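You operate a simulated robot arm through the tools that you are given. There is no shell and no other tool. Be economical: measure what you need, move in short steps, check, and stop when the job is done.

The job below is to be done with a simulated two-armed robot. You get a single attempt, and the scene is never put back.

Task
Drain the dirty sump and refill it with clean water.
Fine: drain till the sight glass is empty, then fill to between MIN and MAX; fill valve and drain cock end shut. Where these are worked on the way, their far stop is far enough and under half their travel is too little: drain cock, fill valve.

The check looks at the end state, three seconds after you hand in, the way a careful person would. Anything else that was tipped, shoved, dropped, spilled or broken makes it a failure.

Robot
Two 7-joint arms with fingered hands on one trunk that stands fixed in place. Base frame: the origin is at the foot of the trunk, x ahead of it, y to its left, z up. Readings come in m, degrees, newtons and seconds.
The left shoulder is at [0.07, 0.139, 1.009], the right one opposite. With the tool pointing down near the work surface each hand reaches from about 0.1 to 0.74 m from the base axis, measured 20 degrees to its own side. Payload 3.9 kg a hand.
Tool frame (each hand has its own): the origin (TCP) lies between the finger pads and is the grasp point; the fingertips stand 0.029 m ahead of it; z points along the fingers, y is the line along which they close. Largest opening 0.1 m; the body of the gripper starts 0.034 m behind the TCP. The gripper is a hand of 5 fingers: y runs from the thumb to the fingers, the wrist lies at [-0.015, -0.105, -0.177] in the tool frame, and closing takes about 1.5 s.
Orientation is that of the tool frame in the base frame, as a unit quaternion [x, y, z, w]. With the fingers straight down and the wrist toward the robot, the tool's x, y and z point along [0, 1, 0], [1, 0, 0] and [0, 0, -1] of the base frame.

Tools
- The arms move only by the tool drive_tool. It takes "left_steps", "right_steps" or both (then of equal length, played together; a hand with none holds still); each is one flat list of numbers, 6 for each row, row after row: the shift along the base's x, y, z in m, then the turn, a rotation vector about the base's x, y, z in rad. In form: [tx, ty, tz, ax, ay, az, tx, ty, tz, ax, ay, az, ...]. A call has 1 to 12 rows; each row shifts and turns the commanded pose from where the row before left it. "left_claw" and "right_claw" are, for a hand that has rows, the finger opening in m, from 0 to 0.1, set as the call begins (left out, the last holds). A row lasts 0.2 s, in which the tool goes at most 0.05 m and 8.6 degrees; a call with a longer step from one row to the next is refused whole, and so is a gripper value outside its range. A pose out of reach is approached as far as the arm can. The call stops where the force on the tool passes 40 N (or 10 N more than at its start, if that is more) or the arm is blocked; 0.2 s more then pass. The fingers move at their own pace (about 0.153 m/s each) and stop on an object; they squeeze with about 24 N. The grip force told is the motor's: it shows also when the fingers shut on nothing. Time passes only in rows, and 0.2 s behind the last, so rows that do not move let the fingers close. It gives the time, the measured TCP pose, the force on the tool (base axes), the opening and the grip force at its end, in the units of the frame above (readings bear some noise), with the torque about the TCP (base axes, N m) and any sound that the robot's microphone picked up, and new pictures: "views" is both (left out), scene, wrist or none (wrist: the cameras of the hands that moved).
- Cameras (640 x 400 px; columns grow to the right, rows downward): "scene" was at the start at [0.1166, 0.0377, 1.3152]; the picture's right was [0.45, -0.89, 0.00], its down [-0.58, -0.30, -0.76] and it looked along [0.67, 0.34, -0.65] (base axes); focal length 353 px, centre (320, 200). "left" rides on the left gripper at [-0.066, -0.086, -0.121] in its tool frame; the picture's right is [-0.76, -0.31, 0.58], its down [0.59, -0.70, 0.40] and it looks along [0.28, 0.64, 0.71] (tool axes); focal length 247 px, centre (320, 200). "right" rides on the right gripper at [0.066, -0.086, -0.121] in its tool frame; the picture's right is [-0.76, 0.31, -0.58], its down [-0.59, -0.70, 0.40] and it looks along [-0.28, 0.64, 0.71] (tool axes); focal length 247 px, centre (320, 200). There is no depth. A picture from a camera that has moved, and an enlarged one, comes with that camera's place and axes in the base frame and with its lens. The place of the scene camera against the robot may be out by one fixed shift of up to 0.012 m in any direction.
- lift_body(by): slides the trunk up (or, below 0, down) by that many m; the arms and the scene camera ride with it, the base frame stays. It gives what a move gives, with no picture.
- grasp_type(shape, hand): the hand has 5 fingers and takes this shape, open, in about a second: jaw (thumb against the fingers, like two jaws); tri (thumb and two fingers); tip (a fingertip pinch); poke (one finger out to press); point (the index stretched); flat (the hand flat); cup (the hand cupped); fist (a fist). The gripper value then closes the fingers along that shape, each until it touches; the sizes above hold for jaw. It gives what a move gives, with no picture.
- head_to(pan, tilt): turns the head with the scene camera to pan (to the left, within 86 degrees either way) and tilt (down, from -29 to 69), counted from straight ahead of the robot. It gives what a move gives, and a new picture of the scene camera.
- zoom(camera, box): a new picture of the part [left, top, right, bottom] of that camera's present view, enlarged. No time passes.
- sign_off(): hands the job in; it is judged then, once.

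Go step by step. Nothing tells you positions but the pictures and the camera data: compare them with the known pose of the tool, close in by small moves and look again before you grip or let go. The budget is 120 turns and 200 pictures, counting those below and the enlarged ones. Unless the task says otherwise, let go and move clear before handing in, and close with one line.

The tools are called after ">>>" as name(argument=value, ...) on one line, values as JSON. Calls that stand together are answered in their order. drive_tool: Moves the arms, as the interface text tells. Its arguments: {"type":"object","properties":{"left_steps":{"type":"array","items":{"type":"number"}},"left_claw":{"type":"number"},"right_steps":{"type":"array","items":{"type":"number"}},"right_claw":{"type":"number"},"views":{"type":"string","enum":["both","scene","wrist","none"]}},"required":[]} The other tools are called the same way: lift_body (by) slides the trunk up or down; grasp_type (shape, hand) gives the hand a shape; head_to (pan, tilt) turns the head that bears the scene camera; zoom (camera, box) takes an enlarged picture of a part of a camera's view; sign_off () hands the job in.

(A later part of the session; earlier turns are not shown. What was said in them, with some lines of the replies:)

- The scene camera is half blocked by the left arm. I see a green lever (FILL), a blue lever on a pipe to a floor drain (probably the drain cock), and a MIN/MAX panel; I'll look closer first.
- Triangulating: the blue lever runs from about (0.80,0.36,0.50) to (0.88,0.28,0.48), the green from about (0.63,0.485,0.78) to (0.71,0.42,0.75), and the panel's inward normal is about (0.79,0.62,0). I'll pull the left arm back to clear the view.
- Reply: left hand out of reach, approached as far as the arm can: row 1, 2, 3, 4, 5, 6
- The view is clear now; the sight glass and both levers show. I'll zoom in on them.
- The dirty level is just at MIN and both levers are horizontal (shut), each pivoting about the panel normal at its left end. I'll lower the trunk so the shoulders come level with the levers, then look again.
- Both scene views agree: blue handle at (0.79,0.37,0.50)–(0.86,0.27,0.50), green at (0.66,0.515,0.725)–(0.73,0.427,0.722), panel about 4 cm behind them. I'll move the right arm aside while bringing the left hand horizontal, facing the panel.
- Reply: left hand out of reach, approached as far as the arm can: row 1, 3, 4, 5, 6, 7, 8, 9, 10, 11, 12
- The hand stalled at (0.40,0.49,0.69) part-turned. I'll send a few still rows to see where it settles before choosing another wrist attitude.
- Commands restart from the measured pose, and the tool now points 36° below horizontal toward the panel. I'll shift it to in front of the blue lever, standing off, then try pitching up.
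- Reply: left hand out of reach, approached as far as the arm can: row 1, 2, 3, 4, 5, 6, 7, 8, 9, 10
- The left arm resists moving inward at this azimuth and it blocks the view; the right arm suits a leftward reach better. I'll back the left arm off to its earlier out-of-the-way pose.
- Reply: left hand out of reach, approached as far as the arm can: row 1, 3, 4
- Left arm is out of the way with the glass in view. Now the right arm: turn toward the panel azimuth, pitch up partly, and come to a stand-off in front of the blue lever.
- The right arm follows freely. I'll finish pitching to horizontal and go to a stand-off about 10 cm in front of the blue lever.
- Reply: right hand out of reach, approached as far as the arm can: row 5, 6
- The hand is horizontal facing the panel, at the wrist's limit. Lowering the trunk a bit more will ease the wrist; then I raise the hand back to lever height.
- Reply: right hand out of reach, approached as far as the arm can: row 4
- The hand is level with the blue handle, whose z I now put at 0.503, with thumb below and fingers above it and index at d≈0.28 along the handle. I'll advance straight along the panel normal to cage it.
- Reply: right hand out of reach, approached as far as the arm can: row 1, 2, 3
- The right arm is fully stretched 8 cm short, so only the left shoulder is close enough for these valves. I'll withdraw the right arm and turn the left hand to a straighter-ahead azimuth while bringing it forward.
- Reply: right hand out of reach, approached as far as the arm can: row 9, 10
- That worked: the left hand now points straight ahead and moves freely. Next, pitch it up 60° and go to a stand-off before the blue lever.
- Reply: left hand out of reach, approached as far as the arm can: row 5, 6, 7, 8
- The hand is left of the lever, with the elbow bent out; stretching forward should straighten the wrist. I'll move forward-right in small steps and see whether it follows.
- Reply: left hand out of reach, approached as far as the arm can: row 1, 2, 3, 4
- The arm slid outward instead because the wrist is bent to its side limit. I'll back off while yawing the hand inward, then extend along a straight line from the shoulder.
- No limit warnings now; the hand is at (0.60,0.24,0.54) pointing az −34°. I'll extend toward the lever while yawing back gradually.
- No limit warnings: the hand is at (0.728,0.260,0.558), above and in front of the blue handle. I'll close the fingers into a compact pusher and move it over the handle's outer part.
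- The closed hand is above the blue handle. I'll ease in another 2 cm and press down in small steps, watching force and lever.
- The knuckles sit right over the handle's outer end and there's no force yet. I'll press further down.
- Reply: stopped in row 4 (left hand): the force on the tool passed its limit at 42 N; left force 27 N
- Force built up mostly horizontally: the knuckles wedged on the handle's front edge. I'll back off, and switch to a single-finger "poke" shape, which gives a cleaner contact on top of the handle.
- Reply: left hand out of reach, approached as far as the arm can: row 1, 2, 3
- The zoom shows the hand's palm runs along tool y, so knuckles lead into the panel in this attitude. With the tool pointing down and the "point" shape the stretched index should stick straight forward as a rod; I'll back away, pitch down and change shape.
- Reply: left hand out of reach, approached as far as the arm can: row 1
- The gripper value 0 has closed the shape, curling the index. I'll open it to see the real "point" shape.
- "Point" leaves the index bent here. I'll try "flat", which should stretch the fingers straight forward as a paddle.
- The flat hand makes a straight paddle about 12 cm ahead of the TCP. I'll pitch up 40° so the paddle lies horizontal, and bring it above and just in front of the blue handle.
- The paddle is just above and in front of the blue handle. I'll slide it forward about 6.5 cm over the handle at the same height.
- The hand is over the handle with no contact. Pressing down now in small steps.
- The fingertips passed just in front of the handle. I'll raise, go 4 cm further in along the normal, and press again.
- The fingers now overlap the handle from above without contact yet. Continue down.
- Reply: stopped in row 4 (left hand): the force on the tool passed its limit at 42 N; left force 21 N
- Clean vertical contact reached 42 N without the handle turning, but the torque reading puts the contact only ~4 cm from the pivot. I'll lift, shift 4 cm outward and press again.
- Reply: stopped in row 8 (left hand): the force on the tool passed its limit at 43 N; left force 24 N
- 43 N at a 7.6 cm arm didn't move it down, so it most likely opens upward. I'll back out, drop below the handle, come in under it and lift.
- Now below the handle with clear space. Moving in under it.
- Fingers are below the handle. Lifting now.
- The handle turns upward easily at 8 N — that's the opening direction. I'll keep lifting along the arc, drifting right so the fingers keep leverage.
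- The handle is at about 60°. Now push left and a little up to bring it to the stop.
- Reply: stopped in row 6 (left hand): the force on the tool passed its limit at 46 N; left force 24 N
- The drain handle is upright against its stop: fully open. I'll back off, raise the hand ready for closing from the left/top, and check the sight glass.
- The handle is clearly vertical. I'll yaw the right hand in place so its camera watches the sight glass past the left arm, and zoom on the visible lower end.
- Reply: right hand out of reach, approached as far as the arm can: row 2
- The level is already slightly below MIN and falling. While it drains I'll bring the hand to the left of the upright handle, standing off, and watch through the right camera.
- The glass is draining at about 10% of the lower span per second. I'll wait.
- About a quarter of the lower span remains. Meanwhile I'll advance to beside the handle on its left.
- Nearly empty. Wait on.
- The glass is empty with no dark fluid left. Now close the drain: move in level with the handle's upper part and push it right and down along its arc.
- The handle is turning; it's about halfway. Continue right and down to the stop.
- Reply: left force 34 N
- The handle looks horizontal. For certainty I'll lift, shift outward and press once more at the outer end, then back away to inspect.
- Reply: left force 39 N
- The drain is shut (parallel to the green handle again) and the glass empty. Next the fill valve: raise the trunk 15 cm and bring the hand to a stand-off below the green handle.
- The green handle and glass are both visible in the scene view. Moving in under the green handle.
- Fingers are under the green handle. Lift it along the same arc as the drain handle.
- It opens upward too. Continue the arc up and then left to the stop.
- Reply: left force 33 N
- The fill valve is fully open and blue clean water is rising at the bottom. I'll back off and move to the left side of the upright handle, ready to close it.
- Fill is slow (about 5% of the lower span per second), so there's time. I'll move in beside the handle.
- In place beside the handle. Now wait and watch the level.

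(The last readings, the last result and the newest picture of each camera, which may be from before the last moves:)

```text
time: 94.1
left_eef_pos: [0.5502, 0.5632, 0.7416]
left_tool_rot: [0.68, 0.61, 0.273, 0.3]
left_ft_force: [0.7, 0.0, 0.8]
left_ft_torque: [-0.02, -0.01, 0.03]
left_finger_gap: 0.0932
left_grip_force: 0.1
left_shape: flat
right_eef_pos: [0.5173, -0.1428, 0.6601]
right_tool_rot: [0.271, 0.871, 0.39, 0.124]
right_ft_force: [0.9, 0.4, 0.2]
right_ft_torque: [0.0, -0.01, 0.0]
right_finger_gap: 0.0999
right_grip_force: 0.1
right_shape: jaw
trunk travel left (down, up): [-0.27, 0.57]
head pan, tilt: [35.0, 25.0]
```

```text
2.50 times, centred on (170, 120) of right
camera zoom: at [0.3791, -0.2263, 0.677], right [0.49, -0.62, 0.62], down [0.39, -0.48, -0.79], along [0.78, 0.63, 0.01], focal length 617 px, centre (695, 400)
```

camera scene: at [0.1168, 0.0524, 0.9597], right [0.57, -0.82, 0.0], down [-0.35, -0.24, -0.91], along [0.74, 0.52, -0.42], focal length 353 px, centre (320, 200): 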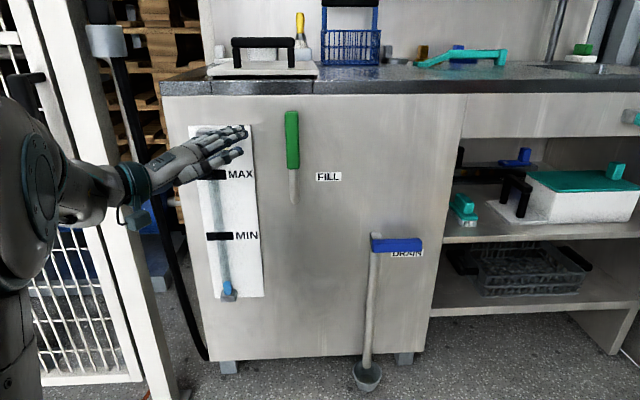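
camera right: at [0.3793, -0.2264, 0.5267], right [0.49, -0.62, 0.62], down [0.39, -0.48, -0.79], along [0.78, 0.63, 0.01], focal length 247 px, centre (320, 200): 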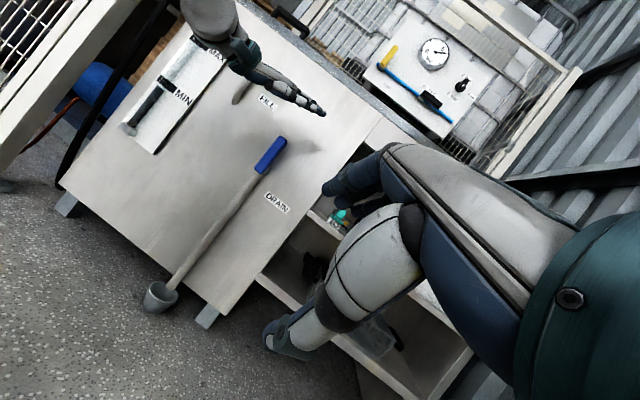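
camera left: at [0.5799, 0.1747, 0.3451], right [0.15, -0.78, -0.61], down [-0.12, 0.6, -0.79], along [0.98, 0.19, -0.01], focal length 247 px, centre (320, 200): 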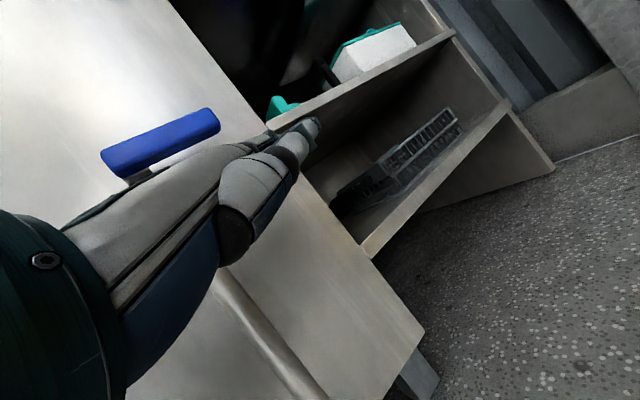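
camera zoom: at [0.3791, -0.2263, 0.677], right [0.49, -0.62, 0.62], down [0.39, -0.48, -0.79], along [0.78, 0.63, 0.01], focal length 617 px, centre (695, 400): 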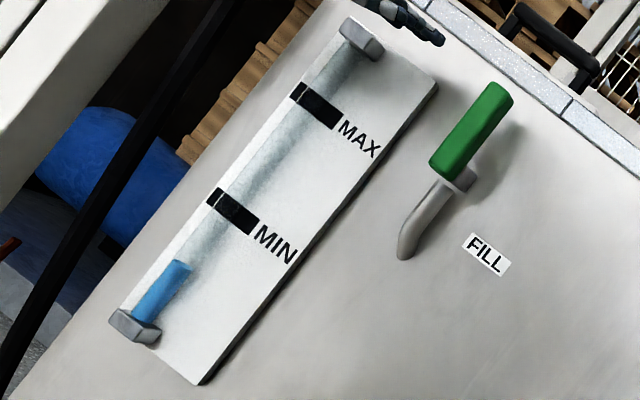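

Level is at about half the lower span, rising ~5 px/s in this view; the mid-mark target is about 19 s away. Waiting in stages.

>>> drive_tool(left_steps=[0, 0, 0, 0, 0, 0, 0, 0, 0, 0, 0, 0, 0, 0, 0, 0, 0, 0, 0, 0, 0, 0, 0, 0, 0, 0, 0, 0, 0, 0, 0, 0, 0, 0, 0, 0, 0, 0, 0, 0, 0, 0, 0, 0, 0, 0, 0, 0, 0, 0, 0, 0, 0, 0, 0, 0, 0, 0, 0, 0, 0, 0, 0, 0, 0, 0, 0, 0, 0, 0, 0, 0], views="none")

>>> drive_tool(left_steps=[0, 0, 0, 0, 0, 0, 0, 0, 0, 0, 0, 0, 0, 0, 0, 0, 0, 0, 0, 0, 0, 0, 0, 0, 0, 0, 0, 0, 0, 0, 0, 0, 0, 0, 0, 0, 0, 0, 0, 0, 0, 0, 0, 0, 0, 0, 0, 0, 0, 0, 0, 0, 0, 0, 0, 0, 0, 0, 0, 0, 0, 0, 0, 0, 0, 0, 0, 0, 0, 0, 0, 0], views="none")

>>> drive_tool(left_steps=[0, 0, 0, 0, 0, 0, 0, 0, 0, 0, 0, 0, 0, 0, 0, 0, 0, 0, 0, 0, 0, 0, 0, 0, 0, 0, 0, 0, 0, 0, 0, 0, 0, 0, 0, 0, 0, 0, 0, 0, 0, 0, 0, 0, 0, 0, 0, 0, 0, 0, 0, 0, 0, 0, 0, 0, 0, 0, 0, 0, 0, 0, 0, 0, 0, 0, 0, 0, 0, 0, 0, 0], views="none")

>>> drive_tool(left_steps=[0, 0, 0, 0, 0, 0, 0, 0, 0, 0, 0, 0, 0, 0, 0, 0, 0, 0, 0, 0, 0, 0, 0, 0, 0, 0, 0, 0, 0, 0, 0, 0, 0, 0, 0, 0, 0, 0, 0, 0, 0, 0, 0, 0, 0, 0, 0, 0, 0, 0, 0, 0, 0, 0, 0, 0, 0, 0, 0, 0, 0, 0, 0, 0, 0, 0, 0, 0, 0, 0, 0, 0], views="none")

>>> zoom(camera="right", box=[70, 40, 270, 200])

```text
time: 96.7
left_eef_pos: [0.5494, 0.562, 0.7413]
left_tool_rot: [0.681, 0.61, 0.272, 0.3]
left_ft_force: [-0.5, 0.5, 0.1]
left_ft_torque: [0.0, 0.01, -0.01]
left_finger_gap: 0.0931
left_grip_force: 0.2
left_shape: flat
right_eef_pos: [0.5175, -0.1421, 0.6596]
right_tool_rot: [0.271, 0.871, 0.39, 0.124]
right_ft_force: [-0.6, 0.1, 0.0]
right_ft_torque: [0.01, -0.02, 0.0]
right_finger_gap: 0.1001
right_grip_force: 0.1
right_shape: jaw
trunk travel left (down, up): [-0.27, 0.57]
head pan, tilt: [35.0, 25.0]
```

```text
time: 99.3
left_eef_pos: [0.5492, 0.5622, 0.7419]
left_tool_rot: [0.681, 0.61, 0.272, 0.3]
left_ft_force: [0.0, 0.0, -0.2]
left_ft_torque: [0.01, -0.01, 0.02]
left_finger_gap: 0.093
left_grip_force: 0.0
left_shape: flat
right_eef_pos: [0.5166, -0.1422, 0.6596]
right_tool_rot: [0.271, 0.871, 0.391, 0.125]
right_ft_force: [0.2, 0.7, -0.3]
right_ft_torque: [-0.03, -0.06, -0.01]
right_finger_gap: 0.1001
right_grip_force: 0.1
right_shape: jaw
trunk travel left (down, up): [-0.27, 0.57]
head pan, tilt: [35.0, 25.0]
```

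```text
time: 101.9
left_eef_pos: [0.5501, 0.5627, 0.7422]
left_tool_rot: [0.681, 0.61, 0.273, 0.301]
left_ft_force: [-0.1, 0.4, -0.2]
left_ft_torque: [-0.03, 0.03, 0.0]
left_finger_gap: 0.0932
left_grip_force: 0.0
left_shape: flat
right_eef_pos: [0.5174, -0.1419, 0.6603]
right_tool_rot: [0.271, 0.871, 0.391, 0.125]
right_ft_force: [0.1, 0.4, 1.1]
right_ft_torque: [-0.01, -0.06, -0.03]
right_finger_gap: 0.1002
right_grip_force: 0.0
right_shape: jaw
trunk travel left (down, up): [-0.27, 0.57]
head pan, tilt: [35.0, 25.0]
```

```text
time: 104.5
left_eef_pos: [0.5504, 0.5614, 0.7413]
left_tool_rot: [0.681, 0.609, 0.273, 0.301]
left_ft_force: [0.4, -0.5, 0.7]
left_ft_torque: [0.0, -0.01, 0.01]
left_finger_gap: 0.0931
left_grip_force: 0.1
left_shape: flat
right_eef_pos: [0.5171, -0.1434, 0.6605]
right_tool_rot: [0.27, 0.871, 0.391, 0.124]
right_ft_force: [-0.1, 0.8, -0.2]
right_ft_torque: [0.03, -0.01, -0.03]
right_finger_gap: 0.1001
right_grip_force: 0.0
right_shape: jaw
trunk travel left (down, up): [-0.27, 0.57]
head pan, tilt: [35.0, 25.0]
```

```text
2.50 times, centred on (170, 120) of right
camera zoom: at [0.3791, -0.2263, 0.677], right [0.49, -0.62, 0.62], down [0.39, -0.48, -0.79], along [0.78, 0.63, 0.01], focal length 617 px, centre (695, 400)
```

zoom: 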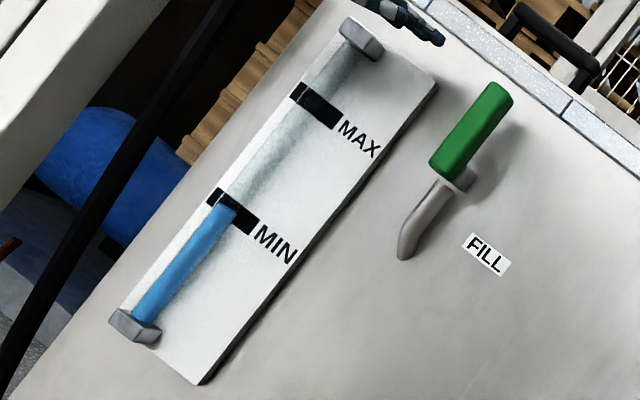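

The level has just reached MIN. Wait another 5 s, then start closing so it ends near the middle.

>>> drive_tool(left_steps=[0, 0, 0, 0, 0, 0, 0, 0, 0, 0, 0, 0, 0, 0, 0, 0, 0, 0, 0, 0, 0, 0, 0, 0, 0, 0, 0, 0, 0, 0, 0, 0, 0, 0, 0, 0, 0, 0, 0, 0, 0, 0, 0, 0, 0, 0, 0, 0, 0, 0, 0, 0, 0, 0, 0, 0, 0, 0, 0, 0, 0, 0, 0, 0, 0, 0, 0, 0, 0, 0, 0, 0], views="none")

>>> drive_tool(left_steps=[0, 0, 0, 0, 0, 0, 0, 0, 0, 0, 0, 0, 0, 0, 0, 0, 0, 0, 0, 0, 0, 0, 0, 0, 0, 0, 0, 0, 0, 0, 0, 0, 0, 0, 0, 0, 0, 0, 0, 0, 0, 0, 0, 0, 0, 0, 0, 0, 0, 0, 0, 0, 0, 0, 0, 0, 0, 0, 0, 0, 0, 0, 0, 0, 0, 0, 0, 0, 0, 0, 0, 0], views="none")

>>> drive_tool(left_steps=[0.011, -0.001, 0, 0, 0, 0, 0.011, -0.008, 0, 0, 0, 0, 0.0083, -0.0106, 0, 0, 0, 0, 0.0136, -0.0173, 0.002, 0, 0, 0, 0.0136, -0.0173, 0.001, 0, 0, 0, 0.0086, -0.011, -0.005, 0, 0, 0, 0.0086, -0.011, -0.005, 0, 0, 0], views="none")

>>> zoom(camera="scene", box=[180, 80, 360, 260])

```text
time: 107.1
left_eef_pos: [0.5502, 0.5625, 0.7415]
left_tool_rot: [0.68, 0.611, 0.273, 0.3]
left_ft_force: [0.4, -0.2, -0.6]
left_ft_torque: [0.0, -0.03, 0.03]
left_finger_gap: 0.0929
left_grip_force: 0.0
left_shape: flat
right_eef_pos: [0.5176, -0.1431, 0.6598]
right_tool_rot: [0.271, 0.871, 0.39, 0.124]
right_ft_force: [-0.3, 0.0, 0.2]
right_ft_torque: [0.02, 0.03, 0.0]
right_finger_gap: 0.0999
right_grip_force: 0.0
right_shape: jaw
trunk travel left (down, up): [-0.27, 0.57]
head pan, tilt: [35.0, 25.0]
```

```text
time: 109.7
left_eef_pos: [0.5507, 0.5614, 0.7416]
left_tool_rot: [0.68, 0.61, 0.273, 0.301]
left_ft_force: [-0.5, 0.4, -0.5]
left_ft_torque: [0.01, 0.01, 0.02]
left_finger_gap: 0.0929
left_grip_force: 0.0
left_shape: flat
right_eef_pos: [0.5178, -0.1437, 0.6604]
right_tool_rot: [0.271, 0.871, 0.392, 0.124]
right_ft_force: [0.0, -0.2, 0.2]
right_ft_torque: [0.04, 0.04, 0.01]
right_finger_gap: 0.1001
right_grip_force: 0.1
right_shape: jaw
trunk travel left (down, up): [-0.27, 0.57]
head pan, tilt: [35.0, 25.0]
```

```text
time: 111.3
left_eef_pos: [0.6247, 0.4866, 0.7342]
left_tool_rot: [0.68, 0.61, 0.274, 0.3]
left_ft_force: [-0.8, 0.7, 0.1]
left_ft_torque: [-0.04, -0.16, 0.06]
left_finger_gap: 0.0931
left_grip_force: 0.0
left_shape: flat
right_eef_pos: [0.5185, -0.1423, 0.66]
right_tool_rot: [0.271, 0.871, 0.391, 0.124]
right_ft_force: [-0.6, 0.2, 0.6]
right_ft_torque: [0.02, 0.01, -0.01]
right_finger_gap: 0.1001
right_grip_force: 0.1
right_shape: jaw
trunk travel left (down, up): [-0.27, 0.57]
head pan, tilt: [35.0, 25.0]
```

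```text
2.22 times, centred on (270, 170) of scene
camera zoom: at [0.1164, 0.0523, 0.9598], right [0.57, -0.82, 0.0], down [-0.35, -0.24, -0.91], along [0.74, 0.52, -0.42], focal length 785 px, centre (431, 267)
```

zoom: 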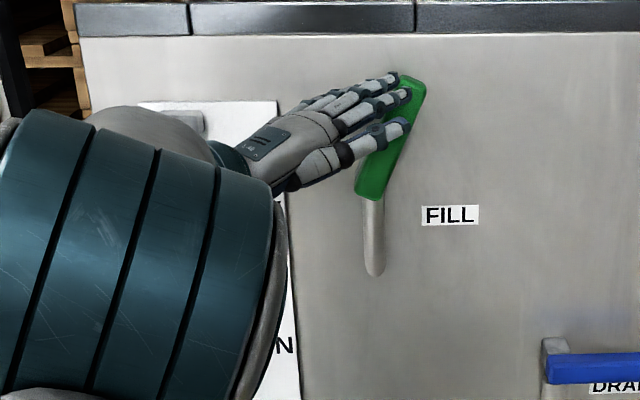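

The fill handle is turning closed. Continue right and down to the stop.

>>> drive_tool(left_steps=[0.0086, -0.011, -0.003, 0, 0, 0, 0.0086, -0.011, -0.007, 0, 0, 0, 0.008, -0.01, -0.01, 0, 0, 0, 0.006, -0.008, -0.012, 0, 0, 0, 0.005, -0.007, -0.013, 0, 0, 0, 0.002, -0.003, -0.014, 0, 0, 0, 0, 0, -0.014, 0, 0, 0, 0, 0, -0.012, 0, 0, 0, 0, 0, -0.01, 0, 0, 0], views="none")

>>> zoom(camera="scene", box=[180, 100, 380, 260])

>>> zoom(camera="right", box=[70, 40, 270, 200])

```text
time: 113.3
left_eef_pos: [0.6627, 0.4344, 0.6514]
left_tool_rot: [0.679, 0.605, 0.282, 0.305]
left_ft_force: [-0.8, -4.9, 34.9]
left_ft_torque: [1.73, -1.24, -0.05]
left_finger_gap: 0.093
left_grip_force: 0.0
left_shape: flat
right_eef_pos: [0.5141, -0.1445, 0.6625]
right_tool_rot: [0.271, 0.87, 0.393, 0.126]
right_ft_force: [-0.3, 0.1, -0.3]
right_ft_torque: [0.02, -0.02, 0.0]
right_finger_gap: 0.1
right_grip_force: 0.2
right_shape: jaw
trunk travel left (down, up): [-0.27, 0.57]
head pan, tilt: [35.0, 25.0]
```

```text
2.50 times, centred on (280, 180) of scene
camera zoom: at [0.1126, 0.0489, 0.9609], right [0.57, -0.82, 0.0], down [-0.34, -0.24, -0.91], along [0.74, 0.52, -0.42], focal length 883 px, centre (420, 250)
```

zoom: 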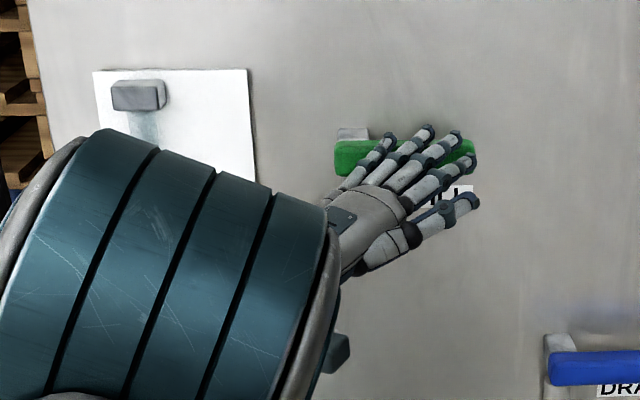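

```text
2.50 times, centred on (170, 120) of right
camera zoom: at [0.3763, -0.2286, 0.6784], right [0.49, -0.62, 0.62], down [0.39, -0.47, -0.79], along [0.78, 0.63, 0.01], focal length 617 px, centre (695, 400)
```

zoom: 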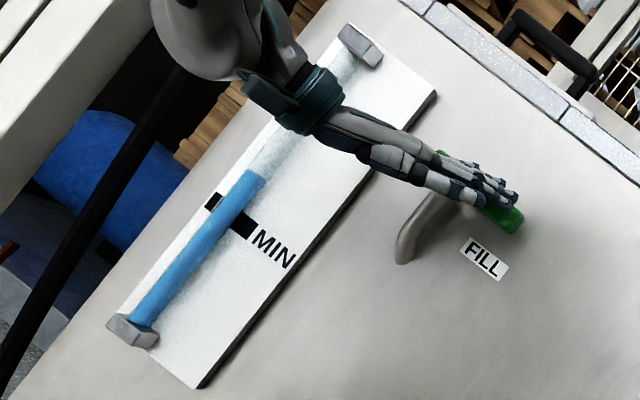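

The level stands clearly between MIN and MAX and the fill handle is down at its stop. I'll press once more at the outer end, then back away.

>>> drive_tool(left_steps=[0, 0, 0.02, 0, 0, 0, 0.011, -0.015, 0.012, 0, 0, 0, 0.012, -0.016, 0, 0, 0, 0, 0, 0, -0.012, 0, 0, 0, 0, 0, -0.012, 0, 0, 0, 0, 0, -0.01, 0, 0, 0, 0, 0, -0.008, 0, 0, 0], views="none")

>>> drive_tool(left_steps=[0, 0, 0.02, 0, 0, 0, -0.02, -0.015, 0.005, 0, 0, 0, -0.025, -0.019, 0, 0, 0, 0, -0.025, -0.019, 0, 0, 0, 0, -0.025, -0.019, 0, 0, 0, 0, -0.02, -0.01, -0.03, 0, 0, 0, -0.02, 0, -0.04, 0, 0, 0, -0.02, 0, -0.04, 0, 0, 0, 0, 0, -0.04, 0, 0, 0], views="scene")

>>> zoom(camera="right", box=[50, 40, 290, 250])

```text
time: 114.9
left_eef_pos: [0.6845, 0.4037, 0.6436]
left_tool_rot: [0.679, 0.605, 0.283, 0.306]
left_ft_force: [0.7, -3.0, 37.7]
left_ft_torque: [1.97, -1.15, -0.21]
left_finger_gap: 0.0927
left_grip_force: 0.1
left_shape: flat
right_eef_pos: [0.5139, -0.1449, 0.6627]
right_tool_rot: [0.271, 0.87, 0.392, 0.126]
right_ft_force: [-0.3, 1.3, 0.2]
right_ft_torque: [-0.03, -0.02, 0.04]
right_finger_gap: 0.1003
right_grip_force: 0.1
right_shape: jaw
trunk travel left (down, up): [-0.27, 0.57]
head pan, tilt: [35.0, 25.0]
```

```text
time: 116.9
left_eef_pos: [0.5317, 0.3236, 0.5041]
left_tool_rot: [0.681, 0.61, 0.273, 0.301]
left_ft_force: [-0.3, 0.1, 0.6]
left_ft_torque: [0.04, -0.02, -0.03]
left_finger_gap: 0.0932
left_grip_force: 0.0
left_shape: flat
right_eef_pos: [0.5177, -0.1426, 0.6595]
right_tool_rot: [0.271, 0.871, 0.391, 0.124]
right_ft_force: [-0.3, 0.2, -0.4]
right_ft_torque: [0.0, -0.01, 0.0]
right_finger_gap: 0.0997
right_grip_force: 0.0
right_shape: jaw
trunk travel left (down, up): [-0.27, 0.57]
head pan, tilt: [35.0, 25.0]
camera scene: at [0.1167, 0.0524, 0.9597], right [0.57, -0.82, 0.0], down [-0.35, -0.24, -0.91], along [0.74, 0.52, -0.42], focal length 353 px, centre (320, 200)
```

scene: 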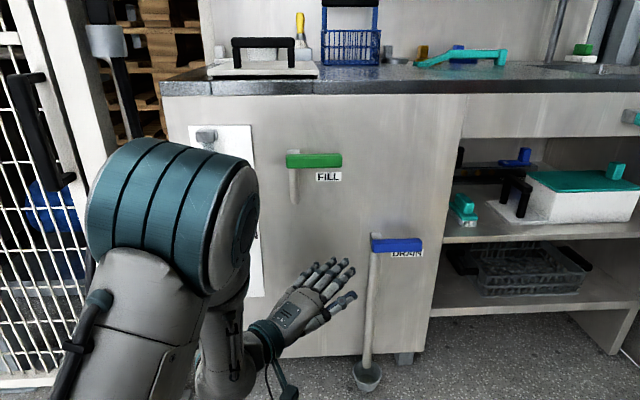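

```text
1.90 times, centred on (170, 145) of right
camera zoom: at [0.3791, -0.2262, 0.677], right [0.49, -0.62, 0.62], down [0.39, -0.48, -0.79], along [0.78, 0.63, 0.01], focal length 470 px, centre (606, 305)
```

zoom: 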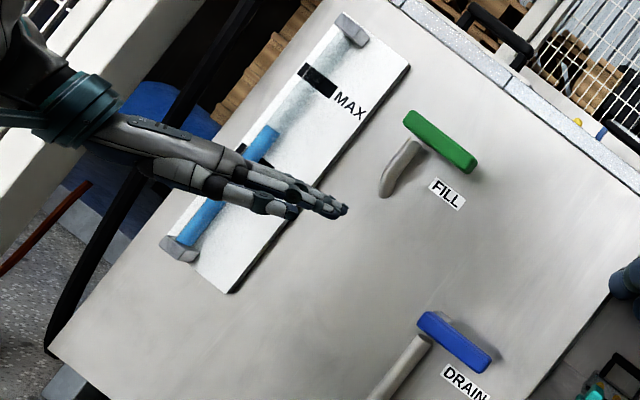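

Both handles are horizontal. I'll lower the hand clear of the glass and confirm the level is steady.

>>> drive_tool(left_steps=[0, -0.02, -0.035, 0, 0, 0, 0, -0.02, -0.035, 0, 0, 0, 0, -0.02, -0.03, 0, 0, 0, 0, 0, 0, 0, 0, 0, 0, 0, 0, 0, 0, 0, 0, 0, 0, 0, 0, 0, 0, 0, 0, 0, 0, 0, 0, 0, 0, 0, 0, 0], views="none")

>>> zoom(camera="right", box=[70, 40, 270, 200])

>>> zoom(camera="scene", box=[260, 130, 440, 270])

```text
time: 118.7
left_eef_pos: [0.5312, 0.2629, 0.404]
left_tool_rot: [0.681, 0.61, 0.273, 0.301]
left_ft_force: [-1.2, 0.6, -0.5]
left_ft_torque: [-0.02, -0.01, 0.0]
left_finger_gap: 0.0932
left_grip_force: 0.0
left_shape: flat
right_eef_pos: [0.5163, -0.1439, 0.6607]
right_tool_rot: [0.271, 0.871, 0.391, 0.124]
right_ft_force: [0.1, -0.2, 0.0]
right_ft_torque: [-0.02, 0.01, 0.02]
right_finger_gap: 0.0998
right_grip_force: 0.1
right_shape: jaw
trunk travel left (down, up): [-0.27, 0.57]
head pan, tilt: [35.0, 25.0]
```

```text
2.50 times, centred on (170, 120) of right
camera zoom: at [0.3791, -0.2263, 0.677], right [0.49, -0.62, 0.62], down [0.39, -0.48, -0.79], along [0.78, 0.63, 0.01], focal length 617 px, centre (695, 400)
```

zoom: 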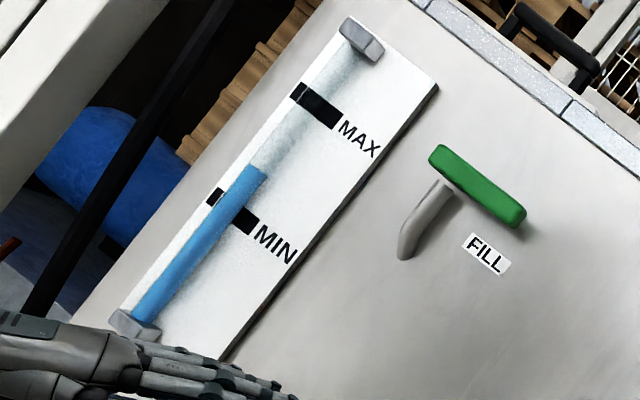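

```text
2.86 times, centred on (350, 200) of scene
camera zoom: at [0.1168, 0.0523, 0.9597], right [0.57, -0.82, 0.0], down [-0.35, -0.24, -0.91], along [0.74, 0.52, -0.42], focal length 1009 px, centre (234, 200)
```

zoom: 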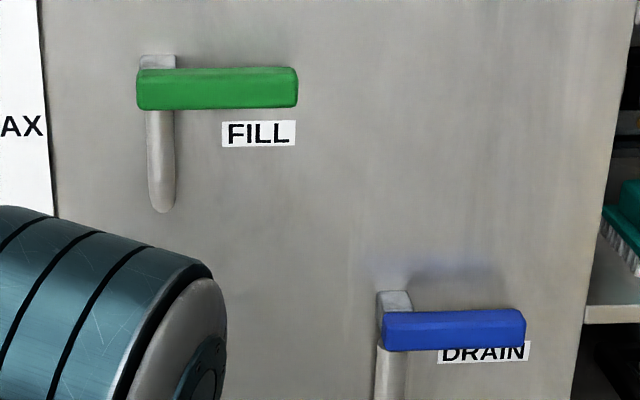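

The clean water stands steady about a third of the way from MIN to MAX. Both valve handles are shut and the hands are clear, so I'm handing in.

>>> sign_off()

```text
The job is handed in.
```

The sump was drained until the sight glass was empty, then refilled with clean water to about a third of the way from MIN to MAX, and the fill valve and drain cock are both shut.
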